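You operate a simulated robot arm through the tools that you are given. There is no shell and no other tool.

The job below is to be done with a simulated two-armed robot. You get a single attempt, and the scene is never put back.

## Task
On the top of the white table, fold the checked tea towel in half, so that its two long edges meet.

Only the result counts: the job must be done as asked and must still hold three seconds after the hand-in. Knocking over, shifting, dropping, spilling or breaking anything else fails it. Flat cloth is picked up by pressing the open fingertips on it (5 to 10 N) and closing them slowly along it; thin cloth reads only 2 to 8 mm in the jaws.

## Robot
Two 6-joint arms with two-finger grippers on one trunk, on a base that moves. Base frame: it is fixed to the floor where the robot stands at the start and does not move with it; the origin is under the middle of the robot, x ahead of it, y to its left, z up; the surface under the hand at the start is at about z = 86. Lengths are in cm, angles in rad, forces in N, time in s.
The left shoulder is at the start at [7, 14.8, 140.2], the right one opposite. With the tool pointing down near the work surface each hand reaches from about 40 to 66 cm from the robot's upright axis, wherever it stands, measured 20 degrees to its own side. Places, roughly: checked tea towel [50, -10, 90]; top of the white table [60, -40, 90]. Payload 2.45 kg a hand.
Tool frame (each hand has its own): the origin (TCP) lies between the finger pads and is the grasp point; the fingertips stand 3 cm ahead of it; z points along the fingers, y is the line along which they close. The gripper opens to 10.6 cm; its body begins 7.9 cm behind the TCP.
Orientation is that of the tool frame in the base frame, as a unit quaternion [w, x, y, z]. With the fingers straight down and closing along the base's y, the tool's x points along the base's -x, its y along +y and its z along -z.

## Interface
- The arms move only by the tool send_rows. It takes "left_rows", "right_rows" or both (then of equal length, played together; a hand with none holds still); each is a list of rows, each an object of numbers (a shift or turn left out is 0, a gripper value left out holds the last): "hand": the gripper command, from -1 (shut) to 1 (fully open), values between in proportion; "tx", "ty", "tz": the shift along the base's x, y, z in units of 25 mm (1.0 is 25 mm); "wx", "wy", "wz": the turn, a rotation vector about the base's x, y, z in units of 6 degrees (1.0 is 6 degrees). In form: [{"hand": .., "tx": .., "ty": .., "tz": .., "wx": .., "wy": .., "wz": ..}, ...]. A call has 1 to 20 rows; each row shifts and turns the commanded pose from where the row before left it. A call with a number of a shift or a turn outside -1 to 1 is refused whole. Each row takes 0.2 s and may step no farther than 5 cm and 0.15 rad from the row before; otherwise, or with a gripper value out of range, the whole call is refused. A pose out of reach is approached as far as the arm can. The call stops where the force on the tool passes 40 N (or 10 N more than at its start, if that is more) or the arm is blocked; 0.2 s more then pass. The fingers move at their own pace (about 7.2 cm/s each) and stop on an object; they squeeze with about 43 N. The grip force told is the motor's: it shows also when the fingers shut on nothing. Time passes only in rows, and 0.2 s behind the last, so rows that do not move let the fingers close. It gives the time, the measured TCP pose, the force on the tool (base axes), the opening and the grip force at its end, in the units of the frame above (readings bear some noise), with the torque about the TCP (base axes, N m) and any sound that the robot's microphone picked up.
- Cameras (640 x 400 px; columns grow to the right, rows downward): "scene" is now at [12.9, 1.72, 160]; the picture's right is [0.06, -1.00, 0.00], its down [-0.82, -0.05, -0.57] and it looks along [0.57, 0.04, -0.82] (base axes); focal length 256 px, centre (320, 200). "left" rides on the left gripper at [7.6, 0.2, -10.6] in its tool frame; the picture's right is [-0.02, 1.00, 0.00], its down [-0.78, -0.02, -0.62] and it looks along [-0.62, -0.01, 0.78] (tool axes); focal length 247 px, centre (320, 200). "right" rides on the right gripper at [7.6, -0.2, -10.6] in its tool frame; the picture's right is [0.02, 1.00, 0.00], its down [-0.78, 0.02, -0.62] and it looks along [-0.62, 0.01, 0.78] (tool axes); focal length 247 px, centre (320, 200). There is no depth. A picture from a camera that has moved, and an enlarged one, comes with that camera's place and axes in the base frame and with its lens. The place of the scene camera against the robot may be out by one fixed shift of up to 1.8 cm in any direction.
- snapshot(camera): a new picture of that camera. The clock stands still meanwhile.
- raise_lower(by): slides the trunk up (or, below 0, down) by that many cm; the arms and the scene camera ride with it, the base frame stays. It gives what a move gives, with no picture.
- drive_base(legs): drives the robot by 1 to 6 legs, each [ahead, left, turn to the left] in cm, cm and rad, along the robot's own axes; the way and the turn of a leg run together, so that a leg with both is an arc; at most 150 cm and 3.142 rad a leg. The arms and the cameras ride along, it lands a little off, and it stops where it bumps. It gives what a move gives.
- pan_tilt(pan, tilt): turns the head with the scene camera to pan (to the left, within 1.501 rad either way) and tilt (down, from -0.506 to 1.204), counted from straight ahead of the robot. It gives what a move gives.
- zoom(camera, box): a new picture of the part [left, top, right, bottom] of that camera's present view, enlarged. The clock stands still meanwhile.
- hand_in(): hands the job in; it is judged then, once.

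Places have to be worked out from the pictures, the camera data and where the tool is seen. Open the grippers and draw the arms clear of the work before you hand the job in, unless the task says otherwise.

The tools are called after "Call:" as a command line: name --argument value ..., lists and objects as JSON in quotes. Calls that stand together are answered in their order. send_rows: Moves the arms, as the interface text tells. Its arguments: {"type":"object","properties":{"left_rows":{"type":"array","items":{"type":"object","properties":{"hand":{"type":"number"},"tx":{"type":"number"},"ty":{"type":"number"},"tz":{"type":"number"},"wx":{"type":"number"},"wy":{"type":"number"},"wz":{"type":"number"}}}},"right_rows":{"type":"array","items":{"type":"object","properties":{"hand":{"type":"number"},"tx":{"type":"number"},"ty":{"type":"number"},"tz":{"type":"number"},"wx":{"type":"number"},"wy":{"type":"number"},"wz":{"type":"number"}}}}},"required":[]} The other tools are called the same way: raise_lower (by) moves the trunk up or down; drive_base (legs) drives the base; pan_tilt (pan, tilt) turns the head that bears the scene camera; snapshot (camera) takes a picture; zoom (camera, box) takes an enlarged picture of a part of a camera's view; hand_in () hands the job in.

At the start:

```text
t: 0.0
left_tcp_pos: [59.55, 9.45, 109.86]
left_orientation: [0.001, -0.001, 1.0, 0.0]
left_wrist_force: [0.5, 0.6, -0.1]
left_ft_torque: [-0.02, 0.02, -0.04]
left_gripper_width: 10.58
left_grip_force: 0.0
right_tcp_pos: [43.98, -29.18, 102.46]
right_orientation: [0.0, 0.001, 1.0, 0.002]
right_wrist_force: [-1.0, -0.6, 0.1]
right_ft_torque: [0.02, 0.01, 0.0]
right_gripper_width: 10.62
right_grip_force: 0.1
trunk travel left (down, up): [-87.5, 6.5]
robot x, y, heading: [0.21, -0.05, -0.001]
head pan, tilt (commanded): [0.065, 0.965]
```

scene: 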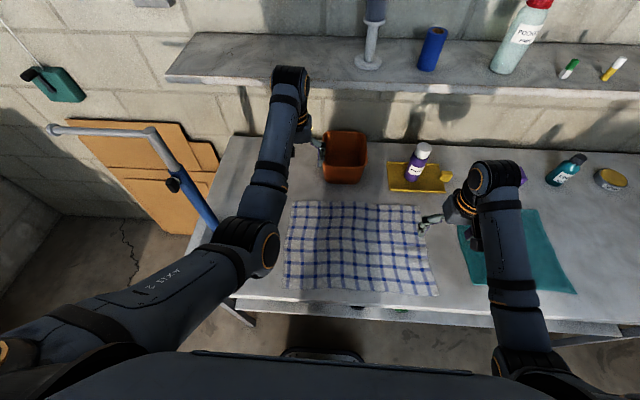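
right: 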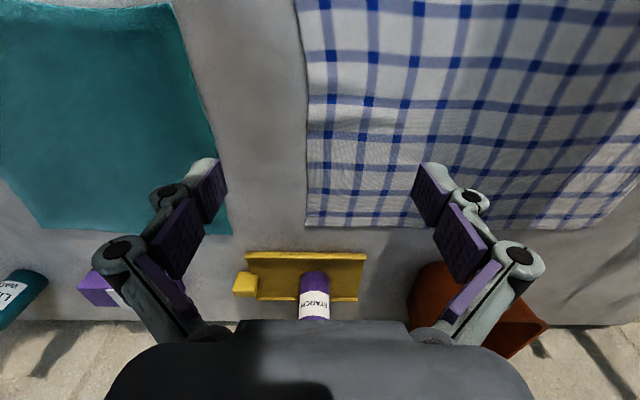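
left: 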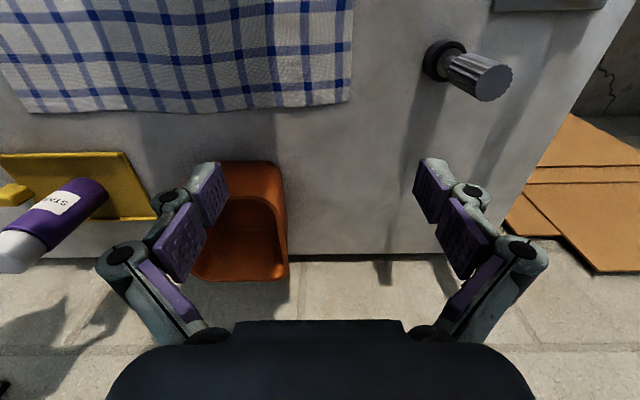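

I'll start by looking closely at the towel and its surroundings, before moving anything.

Call:
zoom --camera "scene" --box '[260, 120, 480, 320]'

Call:
snapshot --camera "left"

Call:
snapshot --camera "right"

```text
2.00 times, centred on (370, 220) of scene
camera zoom: at [12.9, 1.72, 160.0], right [0.06, -1.0, 0.0], down [-0.82, -0.05, -0.57], along [0.57, 0.04, -0.82], focal length 513 px, centre (220, 160)
```

zoom: 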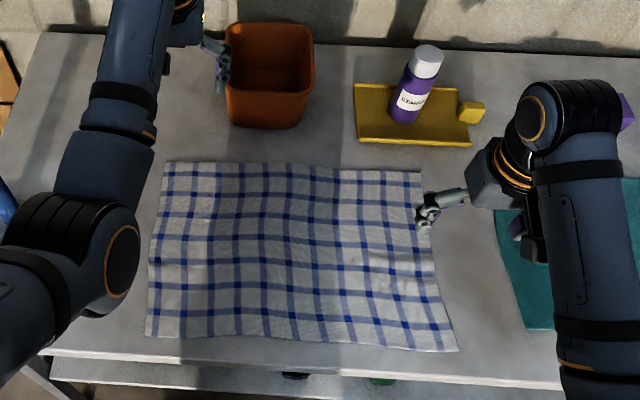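

```text
taken
camera left: at [51.82, 9.62, 120.43], right [0.02, 1.0, 0.0], down [0.78, -0.02, 0.62], along [0.62, -0.01, -0.78], focal length 247 px, centre (320, 200)
```

left: 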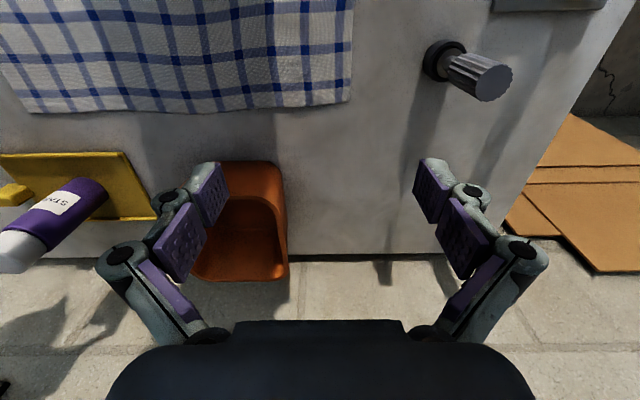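

```text
taken
camera right: at [36.27, -29.26, 112.97], right [-0.02, 1.0, 0.0], down [0.78, 0.02, 0.62], along [0.62, 0.01, -0.78], focal length 247 px, centre (320, 200)
```

right: 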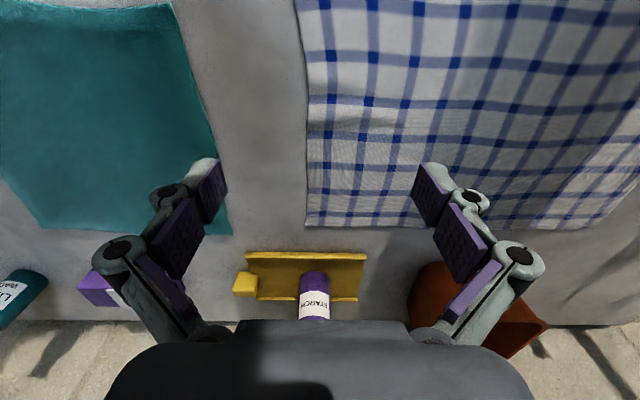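

The hand cameras put the towel's far long edge at about x=62.3, running from y=13.7 to y=-30.8. The scene camera puts the near edge at about x=32.5. Before driving anywhere I'll look around the floor and sides for obstacles.

Call:
pan_tilt --pan 1.45 --tilt 0.8

Call:
snapshot --camera "scene"

Call:
pan_tilt --pan -1.45 --tilt 0.8

Call:
snapshot --camera "scene"

Call:
pan_tilt --pan -0.15 --tilt 1.15

Call:
snapshot --camera "scene"

```text
t: 1.5
left_tcp_pos: [59.53, 9.28, 109.83]
left_orientation: [0.0, -0.001, 1.0, 0.0]
left_wrist_force: [0.2, 0.9, -0.3]
left_ft_torque: [0.01, 0.0, -0.03]
left_gripper_width: 10.59
left_grip_force: 0.1
right_tcp_pos: [44.01, -29.09, 102.4]
right_orientation: [0.001, 0.0, 1.0, 0.001]
right_wrist_force: [-0.5, -0.2, -0.4]
right_ft_torque: [0.0, 0.04, -0.02]
right_gripper_width: 10.56
right_grip_force: 0.0
trunk travel left (down, up): [-87.5, 6.5]
robot x, y, heading: [-0.14, 0.11, 0.0]
head pan, tilt (commanded): [1.45, 0.799]
```

```text
taken
camera scene: at [6.71, 9.27, 161.28], right [0.99, -0.12, 0.0], down [-0.09, -0.71, -0.7], along [0.08, 0.69, -0.72], focal length 256 px, centre (320, 200)
```

scene: 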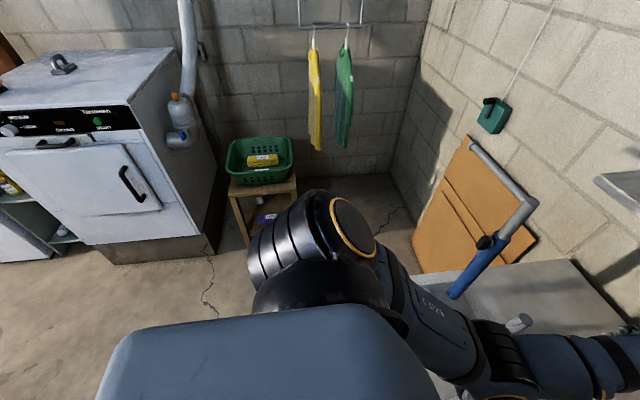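

```text
t: 4.0
left_tcp_pos: [59.52, 9.32, 109.77]
left_orientation: [0.0, -0.001, 1.0, 0.0]
left_wrist_force: [0.5, -0.8, 0.5]
left_ft_torque: [0.0, 0.0, 0.0]
left_gripper_width: 10.57
left_grip_force: 0.0
right_tcp_pos: [44.09, -29.12, 102.35]
right_orientation: [0.002, 0.0, 1.0, 0.001]
right_wrist_force: [0.1, 0.3, 0.1]
right_ft_torque: [-0.01, 0.01, -0.03]
right_gripper_width: 10.57
right_grip_force: 0.1
trunk travel left (down, up): [-87.5, 6.5]
robot x, y, heading: [0.01, -0.33, -0.001]
head pan, tilt (commanded): [-1.45, 0.799]
```

```text
taken
camera scene: at [6.71, -6.75, 161.28], right [-0.99, -0.12, 0.0], down [-0.09, 0.71, -0.7], along [0.08, -0.69, -0.72], focal length 256 px, centre (320, 200)
```

scene: 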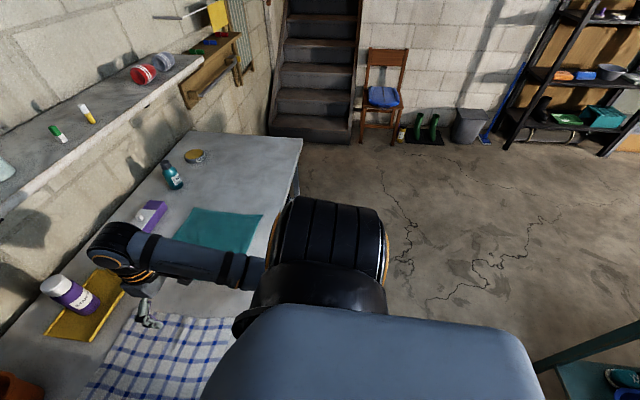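

```text
t: 5.5
left_tcp_pos: [59.51, 9.42, 109.81]
left_orientation: [-0.001, -0.001, 1.0, 0.0]
left_wrist_force: [0.1, 0.5, 0.3]
left_ft_torque: [-0.01, 0.01, 0.02]
left_gripper_width: 10.61
left_grip_force: 0.1
right_tcp_pos: [44.05, -29.05, 102.43]
right_orientation: [0.001, 0.0, 1.0, 0.0]
right_wrist_force: [-0.1, -0.2, -0.7]
right_ft_torque: [0.01, -0.01, 0.01]
right_gripper_width: 10.59
right_grip_force: 0.0
trunk travel left (down, up): [-87.5, 6.5]
robot x, y, heading: [0.17, 0.43, 0.001]
head pan, tilt (commanded): [-0.15, 1.15]
```

```text
taken
camera scene: at [11.62, 0.36, 158.79], right [-0.15, -0.99, 0.0], down [-0.9, 0.14, -0.41], along [0.4, -0.06, -0.91], focal length 256 px, centre (320, 200)
```

scene: 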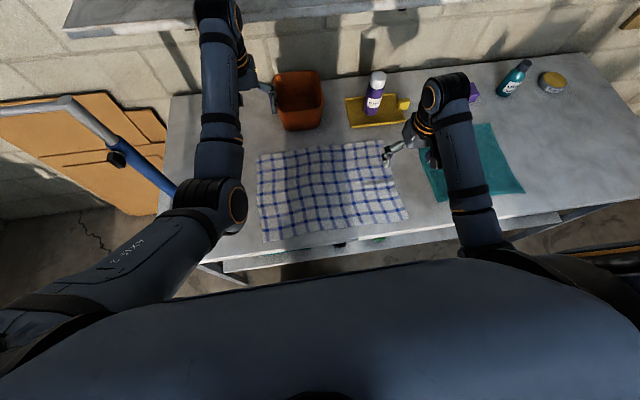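

The floor near the robot is clear. I'll shift the robot about 8 cm to the right so that the towel (centre y≈-8.5) sits evenly between the two arms. Both hands are high above everything on the table.

Call:
drive_base --legs '[[0, -8, 0]]'

Call:
pan_tilt --pan 0.0 --tilt 0.95

Call:
snapshot --camera "scene"

Call:
snapshot --camera "left"

Call:
snapshot --camera "right"

```text
t: 6.6
left_tcp_pos: [59.56, 1.76, 109.73]
left_orientation: [0.0, -0.002, 1.0, -0.002]
left_wrist_force: [-0.5, 0.5, -0.1]
left_ft_torque: [0.0, 0.0, 0.01]
left_gripper_width: 10.59
left_grip_force: 0.0
right_tcp_pos: [43.98, -36.68, 102.41]
right_orientation: [0.001, 0.0, 1.0, -0.001]
right_wrist_force: [0.3, 1.2, 0.6]
right_ft_torque: [-0.04, 0.01, 0.0]
right_gripper_width: 10.6
right_grip_force: 0.0
trunk travel left (down, up): [-87.5, 6.5]
robot x, y, heading: [-0.1, -7.52, 0.001]
head pan, tilt (commanded): [-0.15, 1.15]
```

```text
t: 7.3
left_tcp_pos: [59.53, 1.4, 109.78]
left_orientation: [0.0, -0.001, 1.0, 0.0]
left_wrist_force: [-0.3, -0.5, 0.3]
left_ft_torque: [0.02, -0.04, 0.02]
left_gripper_width: 10.61
left_grip_force: 0.0
right_tcp_pos: [44.02, -37.13, 102.36]
right_orientation: [0.001, 0.0, 1.0, 0.002]
right_wrist_force: [-0.5, 0.1, -0.5]
right_ft_torque: [0.02, 0.04, -0.02]
right_gripper_width: 10.61
right_grip_force: 0.0
trunk travel left (down, up): [-87.5, 6.5]
robot x, y, heading: [-0.24, -8.13, -0.002]
head pan, tilt (commanded): [0.0, 0.949]
```

```text
taken
camera scene: at [13.0, -6.9, 160.12], right [0.0, -1.0, 0.0], down [-0.81, 0.0, -0.58], along [0.58, 0.0, -0.81], focal length 256 px, centre (320, 200)
```

scene: 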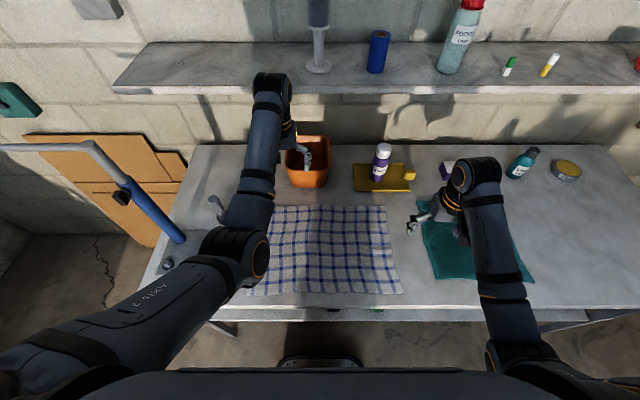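

```text
taken
camera left: at [51.82, 1.55, 120.45], right [0.02, 1.0, 0.0], down [0.78, -0.02, 0.62], along [0.62, -0.01, -0.78], focal length 247 px, centre (320, 200)
```

left: 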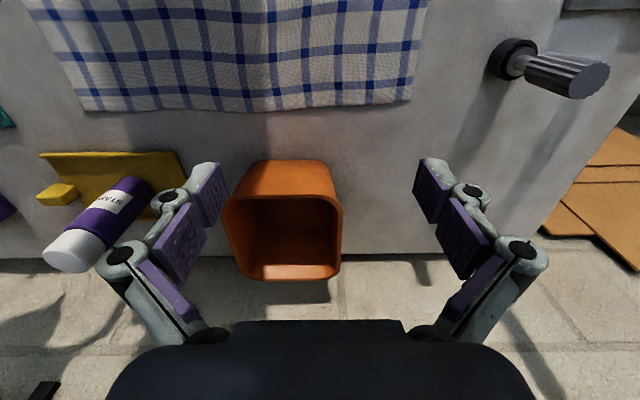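

```text
taken
camera right: at [36.28, -37.34, 112.94], right [-0.02, 1.0, 0.0], down [0.78, 0.02, 0.62], along [0.62, 0.02, -0.78], focal length 247 px, centre (320, 200)
```

right: 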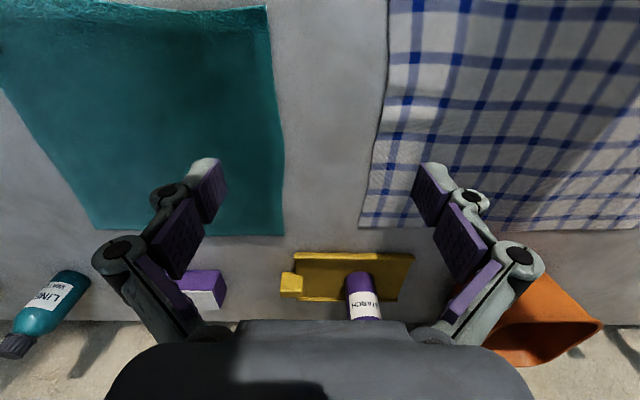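

The robot is now at y≈-8. I'll bring both hands over the far corners of the towel with a 4 cm opening, staying about 5 cm above the cloth: left to about (61.2, 10.5), right to about (61.2, -27.5).

Call:
send_rows --left_rows '[{"hand": -0.245, "tx": 0.16, "ty": 0.91, "tz": -0.3}, {"tx": 0.16, "ty": 0.91, "tz": -0.3}, {"tx": 0.16, "ty": 0.91, "tz": -0.3}, {"tx": 0.16, "ty": 0.91, "tz": -0.6}, {"tz": -1.0}, {"tz": -1.0}, {"tz": -1.0}, {"tz": -1.0}]' --right_rows '[{"hand": -0.245, "tx": 0.86, "ty": 0.48, "tz": -0.37}, {"tx": 0.86, "ty": 0.48, "tz": -0.37}, {"tx": 0.86, "ty": 0.48, "tz": -0.37}, {"tx": 0.86, "ty": 0.48, "tz": -0.37}, {"tx": 0.86, "ty": 0.48, "tz": -0.37}, {"tx": 0.86, "ty": 0.48, "tz": -0.37}, {"tx": 0.86, "ty": 0.48, "tz": -0.37}, {"tx": 0.86, "ty": 0.48, "tz": -0.37}]'

Call:
snapshot --camera "left"

Call:
snapshot --camera "right"

Call:
snapshot --camera "scene"

```text
t: 9.1
left_tcp_pos: [61.31, 10.59, 95.95]
left_orientation: [0.0, -0.001, 1.0, 0.0]
left_wrist_force: [0.5, -0.2, -0.3]
left_ft_torque: [0.0, 0.04, 0.02]
left_gripper_width: 4.0
left_grip_force: 0.1
right_tcp_pos: [61.43, -27.25, 95.12]
right_orientation: [0.001, 0.0, 1.0, 0.001]
right_wrist_force: [-0.7, 1.1, -0.9]
right_ft_torque: [0.01, 0.02, 0.02]
right_gripper_width: 4.02
right_grip_force: 0.0
trunk travel left (down, up): [-87.5, 6.5]
robot x, y, heading: [-0.34, -7.69, -0.002]
head pan, tilt (commanded): [0.0, 0.949]
```

```text
taken
camera left: at [53.6, 10.79, 106.64], right [0.02, 1.0, 0.0], down [0.78, -0.01, 0.62], along [0.62, -0.01, -0.78], focal length 247 px, centre (320, 200)
```

left: 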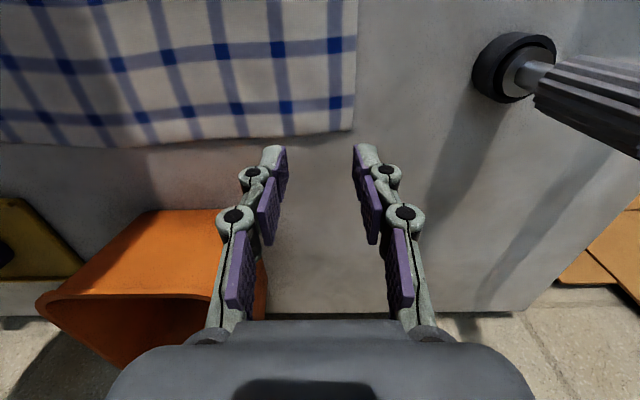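

```text
taken
camera right: at [53.71, -27.55, 105.59], right [-0.02, 1.0, 0.0], down [0.78, 0.02, 0.62], along [0.62, 0.01, -0.78], focal length 247 px, centre (320, 200)
```

right: 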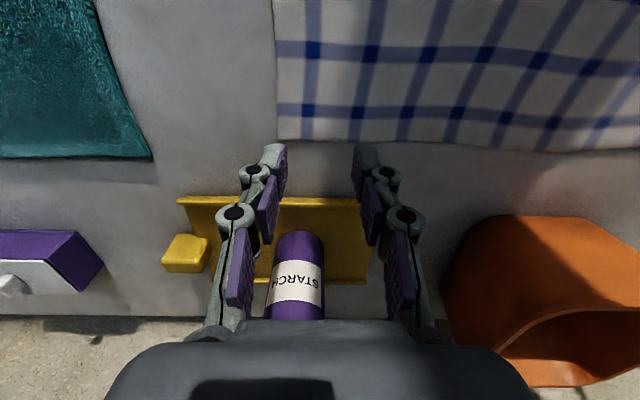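

```text
taken
camera scene: at [13.21, -6.65, 160.1], right [0.0, -1.0, 0.0], down [-0.81, 0.0, -0.58], along [0.58, 0.0, -0.81], focal length 256 px, centre (320, 200)
```

scene: 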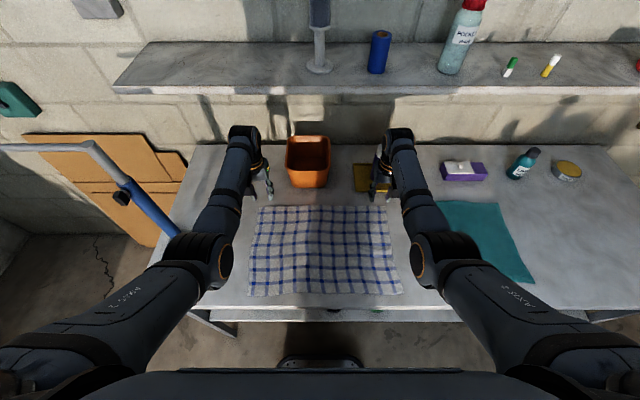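

Both hands are over the far corners (left corner ≈(62.5, 13.4), right ≈(62.5, -31)). I'll lower them to just above the cloth, then creep down to find contact.

Call:
send_rows --left_rows '[{"tz": -0.75}, {"tz": -0.75}, {"tz": -0.6}, {"tz": 0}]' --right_rows '[{"tz": -0.65}, {"tz": -0.65}, {"tz": -0.5}, {"tz": 0}]'

Call:
snapshot --camera "left"

Call:
snapshot --camera "right"

```text
t: 10.1
left_tcp_pos: [61.07, 10.54, 90.7]
left_orientation: [0.001, -0.001, 1.0, 0.0]
left_wrist_force: [0.5, -0.5, -0.3]
left_ft_torque: [0.01, 0.0, 0.0]
left_gripper_width: 3.98
left_grip_force: 0.1
right_tcp_pos: [61.14, -27.51, 90.48]
right_orientation: [0.003, 0.001, 1.0, 0.001]
right_wrist_force: [-0.1, -1.0, -0.1]
right_ft_torque: [0.0, -0.03, 0.02]
right_gripper_width: 3.99
right_grip_force: 0.0
trunk travel left (down, up): [-87.5, 6.5]
robot x, y, heading: [-0.11, -7.74, 0.006]
head pan, tilt (commanded): [0.0, 0.949]
```

```text
taken
camera left: at [53.35, 10.77, 101.41], right [0.02, 1.0, 0.0], down [0.78, -0.02, 0.62], along [0.62, -0.01, -0.78], focal length 247 px, centre (320, 200)
```

left: 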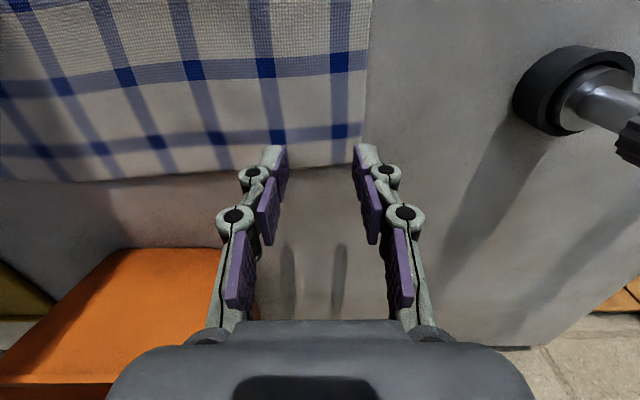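

```text
taken
camera right: at [53.48, -27.63, 101.11], right [-0.02, 1.0, 0.0], down [0.78, 0.02, 0.62], along [0.62, 0.01, -0.78], focal length 247 px, centre (320, 200)
```

right: 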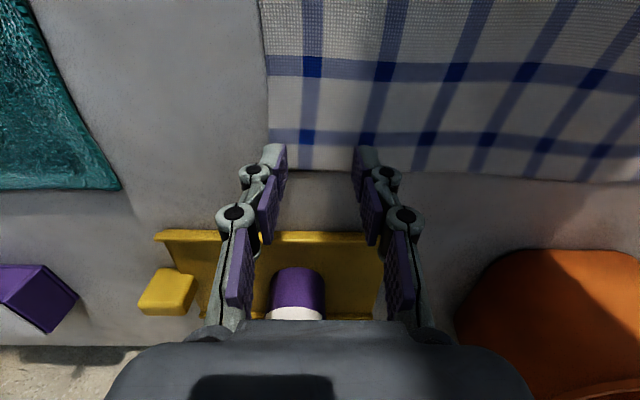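

No contact yet. I'll creep down 8 mm and nudge the left hand 4 mm inward so its tips stay on the cloth.

Call:
send_rows --left_rows '[{"tx": -0.08, "tz": -0.1}, {"tx": -0.08, "tz": -0.1}, {"tz": -0.08}, {"tz": -0.04}]' --right_rows '[{"tz": -0.08}, {"tz": -0.08}, {"tz": -0.08}, {"tz": -0.04}]'

```text
t: 11.1
left_tcp_pos: [60.83, 10.65, 89.97]
left_orientation: [0.001, -0.001, 1.0, 0.001]
left_wrist_force: [-0.2, 0.0, -0.2]
left_ft_torque: [0.01, 0.01, 0.04]
left_gripper_width: 3.99
left_grip_force: 0.1
right_tcp_pos: [61.24, -27.5, 89.83]
right_orientation: [0.001, 0.0, 1.0, 0.001]
right_wrist_force: [-0.4, -0.8, 0.3]
right_ft_torque: [0.0, -0.01, 0.03]
right_gripper_width: 3.99
right_grip_force: 0.1
trunk travel left (down, up): [-87.5, 6.5]
robot x, y, heading: [0.37, -7.75, 0.001]
head pan, tilt (commanded): [0.0, 0.949]
```

Still no contact, so I'll keep going in small steps.

Call:
send_rows --left_rows '[{"tz": -0.06}, {"tz": -0.06}, {"tz": -0.06}, {"tz": 0}]' --right_rows '[{"tz": -0.06}, {"tz": -0.06}, {"tz": -0.06}, {"tz": 0}]'

```text
t: 12.1
left_tcp_pos: [60.69, 10.65, 89.49]
left_orientation: [-0.001, -0.001, 1.0, 0.0]
left_wrist_force: [-0.2, 1.0, -0.4]
left_ft_torque: [-0.01, 0.0, 0.02]
left_gripper_width: 3.99
left_grip_force: 0.0
right_tcp_pos: [61.24, -27.33, 89.32]
right_orientation: [0.001, 0.0, 1.0, 0.001]
right_wrist_force: [0.1, -0.2, -0.4]
right_ft_torque: [0.01, -0.02, 0.0]
right_gripper_width: 4.0
right_grip_force: 0.1
trunk travel left (down, up): [-87.5, 6.5]
robot x, y, heading: [-0.35, -7.79, -0.003]
head pan, tilt (commanded): [0.0, 0.949]
```

Call:
send_rows --left_rows '[{"tz": -0.06}, {"tz": -0.06}, {"tz": 0}]' --right_rows '[{"tz": -0.04}, {"tz": -0.04}, {"tz": 0}]'

```text
t: 12.9
left_tcp_pos: [60.79, 10.69, 89.26]
left_orientation: [0.0, -0.001, 1.0, 0.001]
left_wrist_force: [0.5, -0.7, 0.3]
left_ft_torque: [0.0, -0.01, 0.01]
left_gripper_width: 3.99
left_grip_force: 0.1
right_tcp_pos: [61.25, -27.37, 89.25]
right_orientation: [0.001, -0.001, 1.0, 0.001]
right_wrist_force: [-0.1, -0.4, -0.5]
right_ft_torque: [0.0, 0.03, -0.02]
right_gripper_width: 3.99
right_grip_force: 0.1
trunk travel left (down, up): [-87.5, 6.5]
robot x, y, heading: [-0.09, -7.99, -0.001]
head pan, tilt (commanded): [0.0, 0.949]
```

Still free at z≈89.25. I'll take a few more small steps.

Call:
send_rows --left_rows '[{"tz": -0.06}, {"tz": -0.06}, {"tz": 0}]' --right_rows '[{"tz": -0.06}, {"tz": -0.06}, {"tz": 0}]'

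```text
t: 13.7
left_tcp_pos: [60.65, 10.63, 89.08]
left_orientation: [0.001, -0.001, 1.0, 0.0]
left_wrist_force: [0.9, -0.8, 6.7]
left_ft_torque: [-0.04, -0.11, -0.03]
left_gripper_width: 4.02
left_grip_force: 0.1
right_tcp_pos: [61.2, -27.44, 89.15]
right_orientation: [0.002, 0.0, 1.0, 0.001]
right_wrist_force: [1.4, 0.2, 6.2]
right_ft_torque: [-0.05, -0.07, 0.02]
right_gripper_width: 4.05
right_grip_force: 0.1
trunk travel left (down, up): [-87.5, 6.5]
robot x, y, heading: [-0.12, -7.72, 0.002]
head pan, tilt (commanded): [0.0, 0.949]
```

Both hands are pressing at about 6.5 N, which is right. I'll close slowly in part and check that the force holds.

Call:
send_rows --left_rows '[{"hand": -0.3}, {"hand": -0.35}, {"hand": -0.4}, {"hand": -0.45}, {"hand": -0.5}]' --right_rows '[{"hand": -0.3}, {"hand": -0.35}, {"hand": -0.4}, {"hand": -0.45}, {"hand": -0.5}]'

Call:
snapshot --camera "left"

Call:
snapshot --camera "right"

```text
t: 14.9
left_tcp_pos: [60.7, 10.63, 89.23]
left_orientation: [0.002, -0.001, 1.0, 0.0]
left_wrist_force: [1.1, 0.3, 9.5]
left_ft_torque: [-0.06, -0.06, 0.0]
left_gripper_width: 2.67
left_grip_force: 0.0
right_tcp_pos: [61.05, -27.51, 89.05]
right_orientation: [0.003, 0.0, 1.0, 0.001]
right_wrist_force: [0.2, 0.2, 10.0]
right_ft_torque: [0.1, -0.03, -0.03]
right_gripper_width: 2.66
right_grip_force: 0.0
trunk travel left (down, up): [-87.5, 6.5]
robot x, y, heading: [0.39, -8.02, 0.0]
head pan, tilt (commanded): [0.0, 0.949]
```

```text
taken
camera left: at [52.81, 10.8, 99.73], right [0.02, 1.0, 0.0], down [0.78, -0.02, 0.62], along [0.62, -0.01, -0.78], focal length 247 px, centre (320, 200)
```

left: 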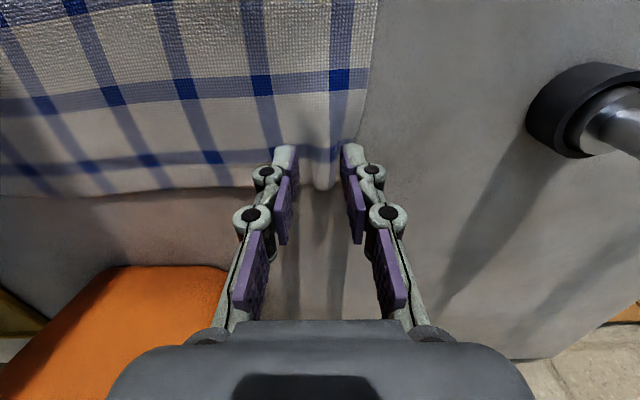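

```text
taken
camera right: at [53.27, -27.63, 99.63], right [-0.02, 1.0, 0.0], down [0.78, 0.02, 0.63], along [0.63, 0.01, -0.78], focal length 247 px, centre (320, 200)
```

right: 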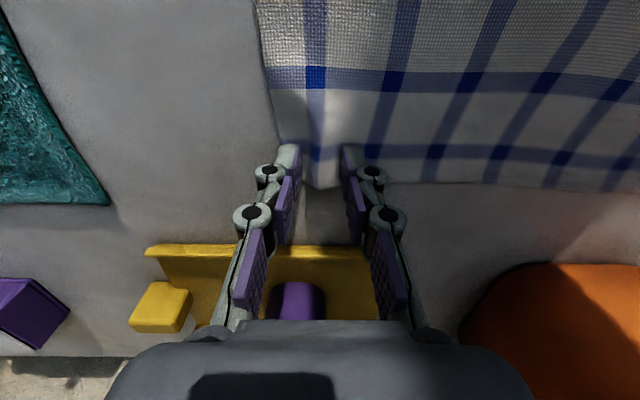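

The cloth is gathering nicely between both pairs of fingertips. I'll keep closing slowly, easing up slightly since the force rose to about 10 N.

Call:
send_rows --left_rows '[{"hand": -0.54, "tz": 0.02}, {"hand": -0.58}, {"hand": -0.62}, {"hand": -0.66, "tz": 0.01}, {"hand": -0.7}, {"hand": -0.74}, {"hand": -0.78, "tz": 0.01}, {"hand": -0.82}, {"hand": -0.86}, {"hand": -0.9}, {"hand": -0.95}, {"hand": -1.0}, {"hand": -1.0}, {"hand": -1.0}]' --right_rows '[{"hand": -0.54, "tz": 0.02}, {"hand": -0.58}, {"hand": -0.62}, {"hand": -0.66, "tz": 0.01}, {"hand": -0.7}, {"hand": -0.74}, {"hand": -0.78, "tz": 0.01}, {"hand": -0.82}, {"hand": -0.86}, {"hand": -0.9}, {"hand": -0.95}, {"hand": -1.0}, {"hand": -1.0}, {"hand": -1.0}]'

Call:
snapshot --camera "left"

Call:
snapshot --camera "right"

```text
t: 17.9
left_tcp_pos: [60.7, 10.64, 89.05]
left_orientation: [-0.001, -0.001, 1.0, 0.0]
left_wrist_force: [0.1, -4.1, 0.8]
left_ft_torque: [-0.1, 0.02, 0.01]
left_gripper_width: 0.61
left_grip_force: 34.5
right_tcp_pos: [61.14, -27.35, 89.15]
right_orientation: [0.002, -0.001, 1.0, 0.001]
right_wrist_force: [0.5, 2.6, 0.0]
right_ft_torque: [0.13, 0.12, 0.02]
right_gripper_width: 0.38
right_grip_force: 31.9
trunk travel left (down, up): [-87.5, 6.5]
robot x, y, heading: [-0.01, -8.47, 0.004]
head pan, tilt (commanded): [0.0, 0.949]
```

```text
taken
camera left: at [52.95, 10.81, 99.69], right [0.02, 1.0, 0.0], down [0.78, -0.02, 0.62], along [0.62, -0.01, -0.78], focal length 247 px, centre (320, 200)
```

left: 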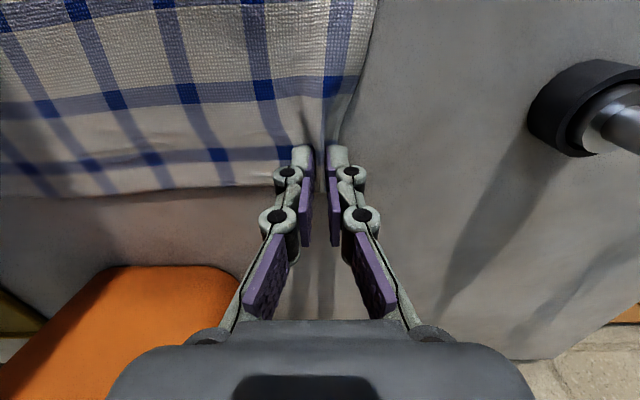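

```text
taken
camera right: at [53.43, -27.6, 99.63], right [-0.02, 1.0, 0.0], down [0.78, 0.02, 0.62], along [0.62, 0.02, -0.78], focal length 247 px, centre (320, 200)
```

right: 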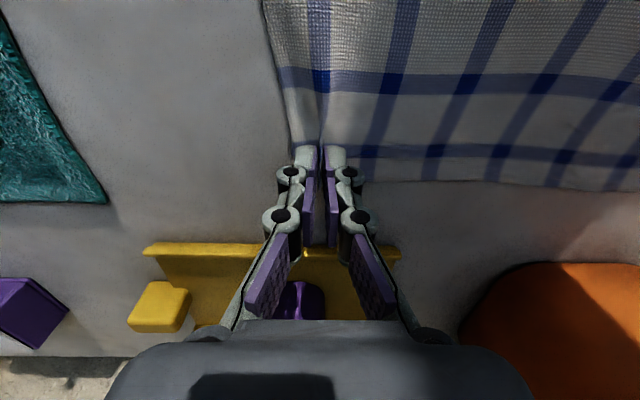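

Both grips hold cloth (6 mm and 4 mm in the jaws). I'll lift gently about 3.5 cm along the folding arc and check that the cloth comes up with both hands.

Call:
send_rows --left_rows '[{"tx": -0.03, "tz": 0.2}, {"tx": -0.03, "tz": 0.3}, {"tx": -0.04, "tz": 0.3}, {"tx": -0.04, "tz": 0.3}, {"tx": -0.04, "tz": 0.3}, {"tx": 0}]' --right_rows '[{"tx": -0.03, "tz": 0.2}, {"tx": -0.03, "tz": 0.3}, {"tx": -0.04, "tz": 0.3}, {"tx": -0.04, "tz": 0.3}, {"tx": -0.04, "tz": 0.3}, {"tx": 0}]'

Call:
snapshot --camera "left"

Call:
snapshot --camera "right"

Call:
zoom --camera "scene" --box '[210, 120, 430, 320]'

```text
t: 19.3
left_tcp_pos: [60.28, 10.68, 92.58]
left_orientation: [0.0, -0.001, 1.0, 0.0]
left_wrist_force: [-0.1, -5.5, -0.1]
left_ft_torque: [-0.17, -0.02, 0.03]
left_gripper_width: 0.6
left_grip_force: 34.1
right_tcp_pos: [60.74, -27.5, 92.48]
right_orientation: [0.001, 0.0, 1.0, 0.0]
right_wrist_force: [-0.1, 5.2, 1.2]
right_ft_torque: [0.25, 0.0, 0.02]
right_gripper_width: 0.14
right_grip_force: 31.7
trunk travel left (down, up): [-87.5, 6.5]
robot x, y, heading: [-0.07, -8.11, 0.003]
head pan, tilt (commanded): [0.0, 0.949]
```

```text
taken
camera left: at [52.54, 10.82, 103.18], right [0.02, 1.0, 0.0], down [0.78, -0.02, 0.62], along [0.62, -0.01, -0.78], focal length 247 px, centre (320, 200)
```

left: 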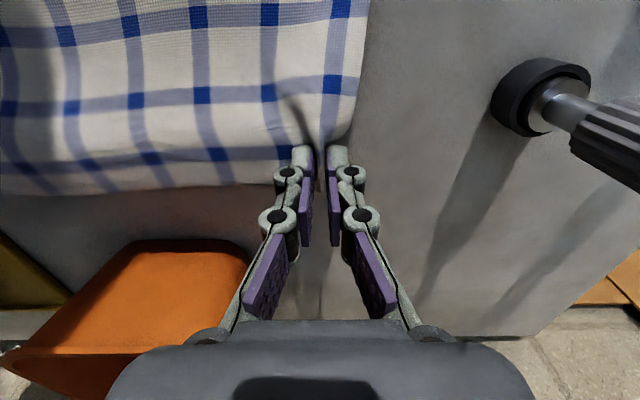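

```text
taken
camera right: at [53.02, -27.6, 103.05], right [-0.02, 1.0, 0.0], down [0.78, 0.02, 0.62], along [0.62, 0.02, -0.78], focal length 247 px, centre (320, 200)
```

right: 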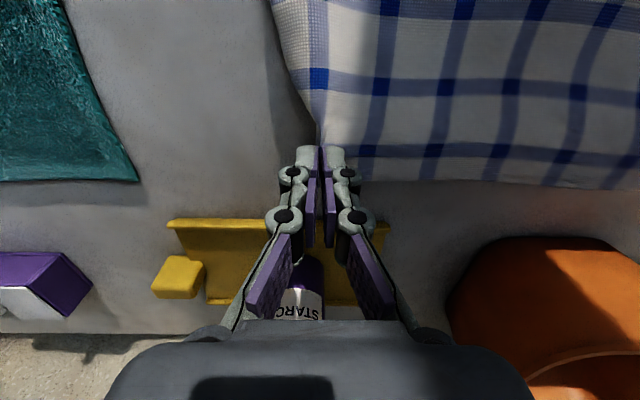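

```text
2.00 times, centred on (320, 220) of scene
camera zoom: at [13.02, -6.71, 160.12], right [0.0, -1.0, 0.0], down [-0.81, 0.0, -0.58], along [0.58, 0.0, -0.81], focal length 513 px, centre (320, 160)
```

zoom: 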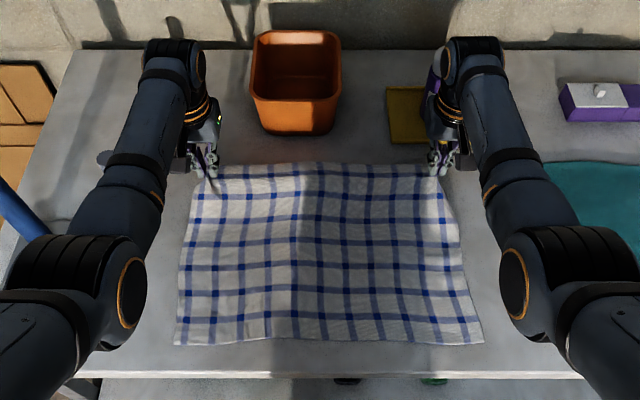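

The cloth is lifting, but the right jaws now read only 1.4 mm and there is about 5 N of pull between the hands, so the right grip is partly slipping. I'll bring the hands slightly together to take off the tension and re-read.

Call:
send_rows --left_rows '[{"ty": -0.1}, {"ty": -0.1}, {"ty": 0}]' --right_rows '[{"ty": 0.1}, {"ty": 0.1}, {"ty": 0}]'

Call:
zoom --camera "right" --box '[240, 60, 440, 260]'

Call:
zoom --camera "left" --box '[220, 60, 420, 260]'

```text
t: 20.1
left_tcp_pos: [60.22, 10.06, 92.62]
left_orientation: [0.0, 0.0, 1.0, 0.001]
left_wrist_force: [-0.2, -1.0, 0.5]
left_ft_torque: [0.02, 0.01, -0.03]
left_gripper_width: 0.55
left_grip_force: 34.5
right_tcp_pos: [60.8, -26.93, 92.36]
right_orientation: [0.0, 0.0, 1.0, 0.001]
right_wrist_force: [0.7, -0.1, -1.9]
right_ft_torque: [-0.01, 0.0, 0.0]
right_gripper_width: 0.55
right_grip_force: 36.3
trunk travel left (down, up): [-87.5, 6.5]
robot x, y, heading: [-0.01, -7.76, -0.002]
head pan, tilt (commanded): [0.0, 0.949]
```

```text
2.00 times, centred on (340, 160) of right
camera zoom: at [53.0, -27.14, 103.06], right [-0.02, 1.0, 0.0], down [0.78, 0.02, 0.62], along [0.62, 0.01, -0.78], focal length 494 px, centre (280, 280)
```

zoom: 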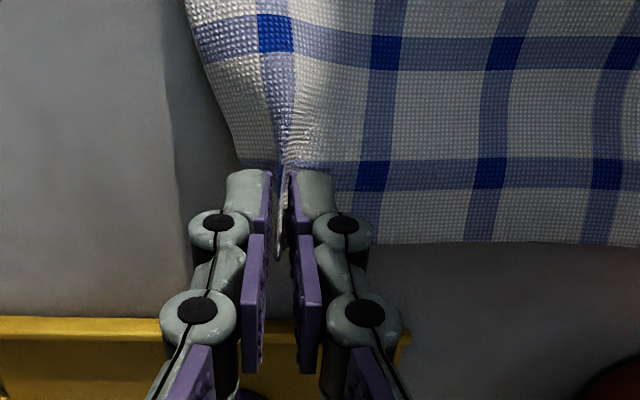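

```text
2.00 times, centred on (320, 160) of left
camera zoom: at [52.53, 10.3, 103.16], right [0.02, 1.0, 0.0], down [0.78, -0.02, 0.62], along [0.62, -0.01, -0.78], focal length 494 px, centre (320, 280)
```

zoom: 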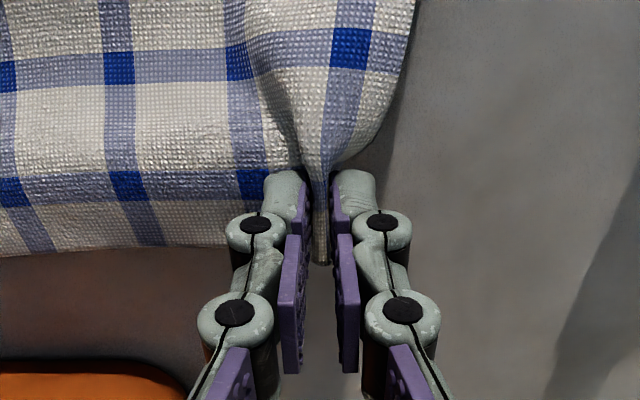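

The tension is gone and both jaws now read 5.5 mm with cloth clearly in them. I'll continue up the arc (tips to about x=57, 9.5 cm above the table), pitching the fingers forward about 24° so the edge starts turning over.

Call:
send_rows --left_rows '[{"tx": -0.18, "tz": 0.31, "wy": -0.5}, {"tx": -0.18, "tz": 0.31, "wy": -0.5}, {"tx": -0.2, "tz": 0.31, "wy": -0.5}, {"tx": -0.22, "tz": 0.3, "wy": -0.5}, {"tx": -0.25, "tz": 0.28, "wy": -0.5}, {"tx": -0.26, "tz": 0.27, "wy": -0.5}, {"tx": -0.28, "tz": 0.26, "wy": -0.5}, {"tx": -0.3, "tz": 0.24, "wy": -0.5}, {"tx": 0}]' --right_rows '[{"tx": -0.18, "tz": 0.31, "wy": -0.5}, {"tx": -0.18, "tz": 0.31, "wy": -0.5}, {"tx": -0.2, "tz": 0.31, "wy": -0.5}, {"tx": -0.22, "tz": 0.3, "wy": -0.5}, {"tx": -0.25, "tz": 0.28, "wy": -0.5}, {"tx": -0.26, "tz": 0.27, "wy": -0.5}, {"tx": -0.28, "tz": 0.26, "wy": -0.5}, {"tx": -0.3, "tz": 0.24, "wy": -0.5}, {"tx": 0}]'

Call:
zoom --camera "scene" --box '[210, 120, 430, 320]'

Call:
snapshot --camera "right"

Call:
snapshot --camera "left"

```text
t: 22.1
left_tcp_pos: [55.59, 10.15, 98.29]
left_orientation: [0.208, -0.002, 0.978, 0.001]
left_wrist_force: [0.0, 1.2, 0.9]
left_ft_torque: [-0.01, 0.03, -0.01]
left_gripper_width: 0.59
left_grip_force: 34.1
right_tcp_pos: [56.11, -26.91, 98.2]
right_orientation: [0.208, 0.0, 0.978, 0.0]
right_wrist_force: [0.7, 0.0, -0.7]
right_ft_torque: [-0.02, -0.01, 0.02]
right_gripper_width: 0.31
right_grip_force: 31.7
trunk travel left (down, up): [-87.5, 6.5]
robot x, y, heading: [0.08, -8.21, 0.002]
head pan, tilt (commanded): [0.0, 0.949]
```

```text
2.00 times, centred on (320, 220) of scene
camera zoom: at [13.1, -6.71, 160.11], right [0.0, -1.0, 0.0], down [-0.81, 0.0, -0.58], along [0.58, 0.0, -0.81], focal length 513 px, centre (320, 160)
```

zoom: 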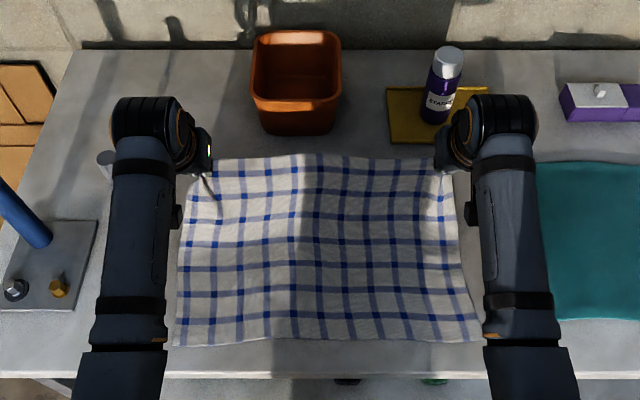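

```text
taken
camera right: at [44.72, -27.11, 104.72], right [-0.02, 1.0, -0.01], down [0.46, 0.02, 0.89], along [0.89, 0.02, -0.46], focal length 247 px, centre (320, 200)
```

right: 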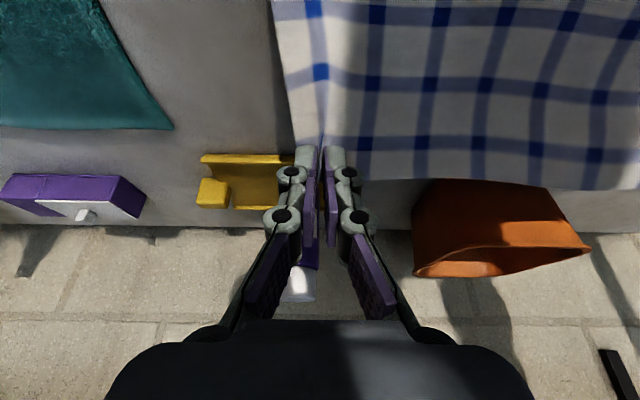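

```text
taken
camera left: at [44.23, 10.3, 104.9], right [0.02, 1.0, 0.01], down [0.46, -0.02, 0.89], along [0.89, -0.01, -0.46], focal length 247 px, centre (320, 200)
```

left: 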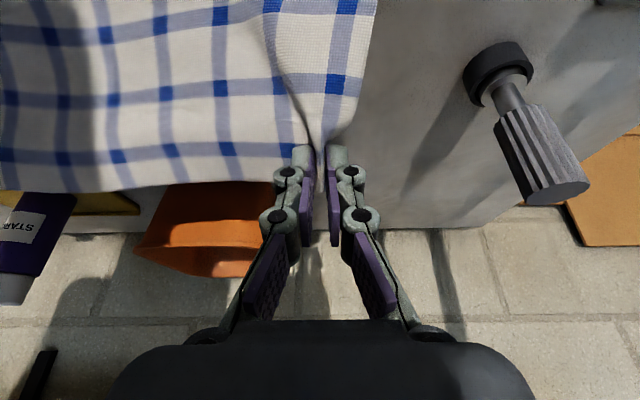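

The fold is rising evenly with both hands. I'll back the robot 12 cm now, which carries the edge toward x≈45 while staying inside the folding arc, and gives the arms room to place it at the near edge.

Call:
drive_base --legs '[[-12, 0, 0]]'

Call:
snapshot --camera "scene"

Call:
snapshot --camera "right"

Call:
snapshot --camera "left"

```text
t: 23.4
left_tcp_pos: [43.68, 9.98, 98.27]
left_orientation: [0.207, -0.001, 0.978, 0.001]
left_wrist_force: [-0.5, -0.5, -0.6]
left_ft_torque: [-0.03, 0.03, -0.01]
left_gripper_width: 0.59
left_grip_force: 34.4
right_tcp_pos: [44.29, -26.91, 98.07]
right_orientation: [0.209, -0.001, 0.978, 0.001]
right_wrist_force: [0.3, -0.1, 2.4]
right_ft_torque: [0.03, -0.02, 0.03]
right_gripper_width: 0.24
right_grip_force: 34.7
trunk travel left (down, up): [-87.5, 6.5]
robot x, y, heading: [-12.3, -7.9, 0.004]
head pan, tilt (commanded): [0.0, 0.949]
```

```text
taken
camera scene: at [1.13, -6.71, 160.1], right [0.0, -1.0, 0.0], down [-0.81, 0.0, -0.58], along [0.58, 0.0, -0.81], focal length 256 px, centre (320, 200)
```

scene: 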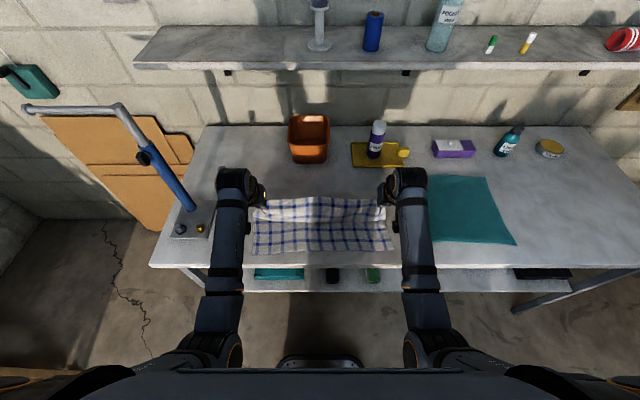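

```text
taken
camera right: at [32.71, -27.13, 104.69], right [-0.02, 1.0, -0.01], down [0.46, 0.02, 0.89], along [0.89, 0.01, -0.46], focal length 247 px, centre (320, 200)
```

right: 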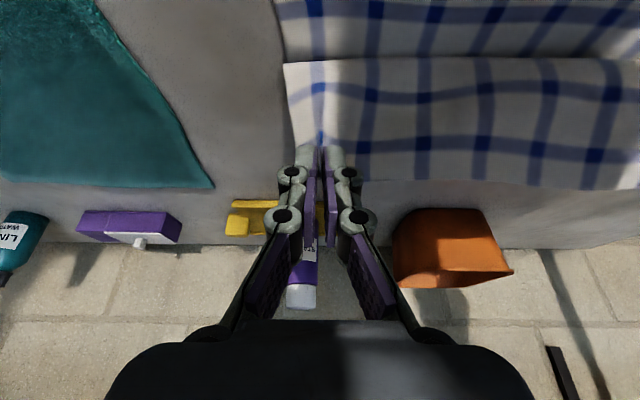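

```text
taken
camera left: at [32.25, 10.28, 104.87], right [0.02, 1.0, 0.01], down [0.46, -0.02, 0.89], along [0.89, -0.01, -0.46], focal length 247 px, centre (320, 200)
```

left: 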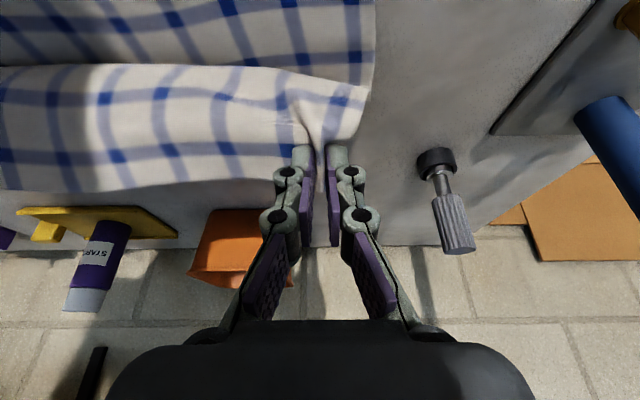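

The held edge is at about x=45 with the fold forming underneath, and no pull on the lower half. I'll raise slightly back onto the arc and pitch the fingers further forward (to about 48°), watching whether the arms can reach that pose.

Call:
send_rows --left_rows '[{"tx": -0.07, "tz": 0.22, "wy": -0.667}, {"tx": -0.07, "tz": 0.22, "wy": -0.667}, {"tx": -0.07, "tz": 0.22, "wy": -0.667}, {"tx": -0.07, "tz": 0.22, "wy": -0.667}, {"tx": -0.07, "tz": 0.22, "wy": -0.667}, {"tx": -0.07, "tz": 0.22, "wy": -0.667}, {"tx": 0}]' --right_rows '[{"tx": -0.07, "tz": 0.22, "wy": -0.667}, {"tx": -0.07, "tz": 0.22, "wy": -0.667}, {"tx": -0.07, "tz": 0.22, "wy": -0.667}, {"tx": -0.07, "tz": 0.22, "wy": -0.667}, {"tx": -0.07, "tz": 0.22, "wy": -0.667}, {"tx": -0.07, "tz": 0.22, "wy": -0.667}, {"tx": 0}]'

Call:
zoom --camera "scene" --box '[220, 150, 420, 290]'

Call:
snapshot --camera "right"

Call:
snapshot --camera "left"

```text
t: 24.9
left_tcp_pos: [42.39, 10.14, 101.58]
left_orientation: [0.406, 0.0, 0.914, 0.0]
left_wrist_force: [0.4, 0.8, -0.2]
left_ft_torque: [0.01, 0.04, -0.02]
left_gripper_width: 0.54
left_grip_force: 34.5
right_tcp_pos: [42.94, -26.92, 101.51]
right_orientation: [0.409, 0.0, 0.913, 0.001]
right_wrist_force: [0.1, 0.2, 0.2]
right_ft_torque: [0.02, -0.01, 0.03]
right_gripper_width: 0.22
right_grip_force: 30.0
trunk travel left (down, up): [-87.5, 6.5]
robot x, y, heading: [-12.12, -7.83, 0.002]
head pan, tilt (commanded): [0.0, 0.949]
```

```text
2.86 times, centred on (320, 220) of scene
camera zoom: at [0.97, -6.71, 160.12], right [0.0, -1.0, 0.0], down [-0.81, 0.0, -0.58], along [0.58, 0.0, -0.81], focal length 733 px, centre (320, 143)
```

zoom: 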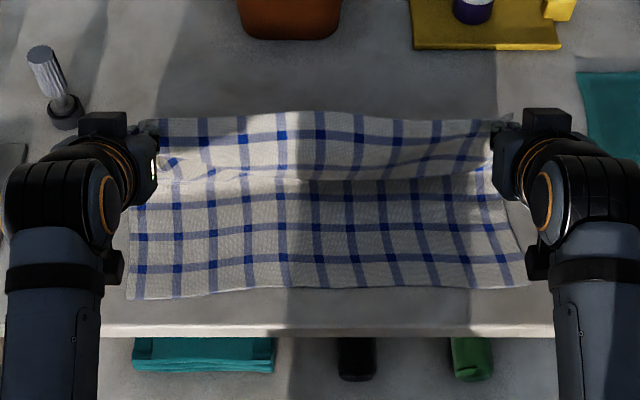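

```text
taken
camera right: at [29.84, -27.12, 102.87], right [-0.02, 1.0, -0.02], down [0.06, 0.02, 1.0], along [1.0, 0.01, -0.06], focal length 247 px, centre (320, 200)
```

right: 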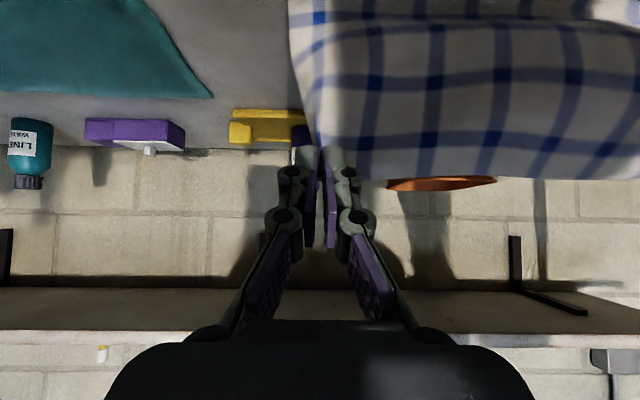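

```text
taken
camera left: at [29.33, 10.28, 103.07], right [0.01, 1.0, 0.02], down [0.06, -0.02, 1.0], along [1.0, -0.01, -0.06], focal length 247 px, centre (320, 200)
```

left: 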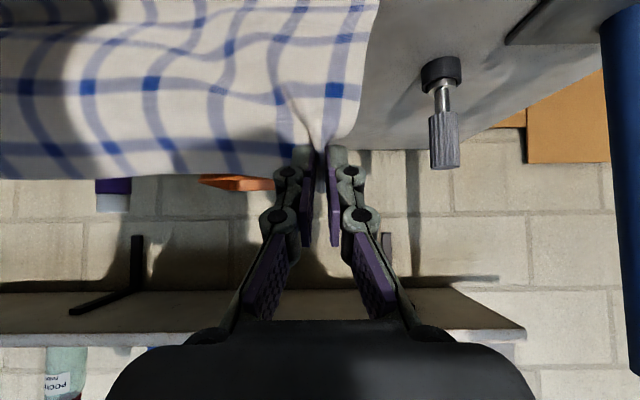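

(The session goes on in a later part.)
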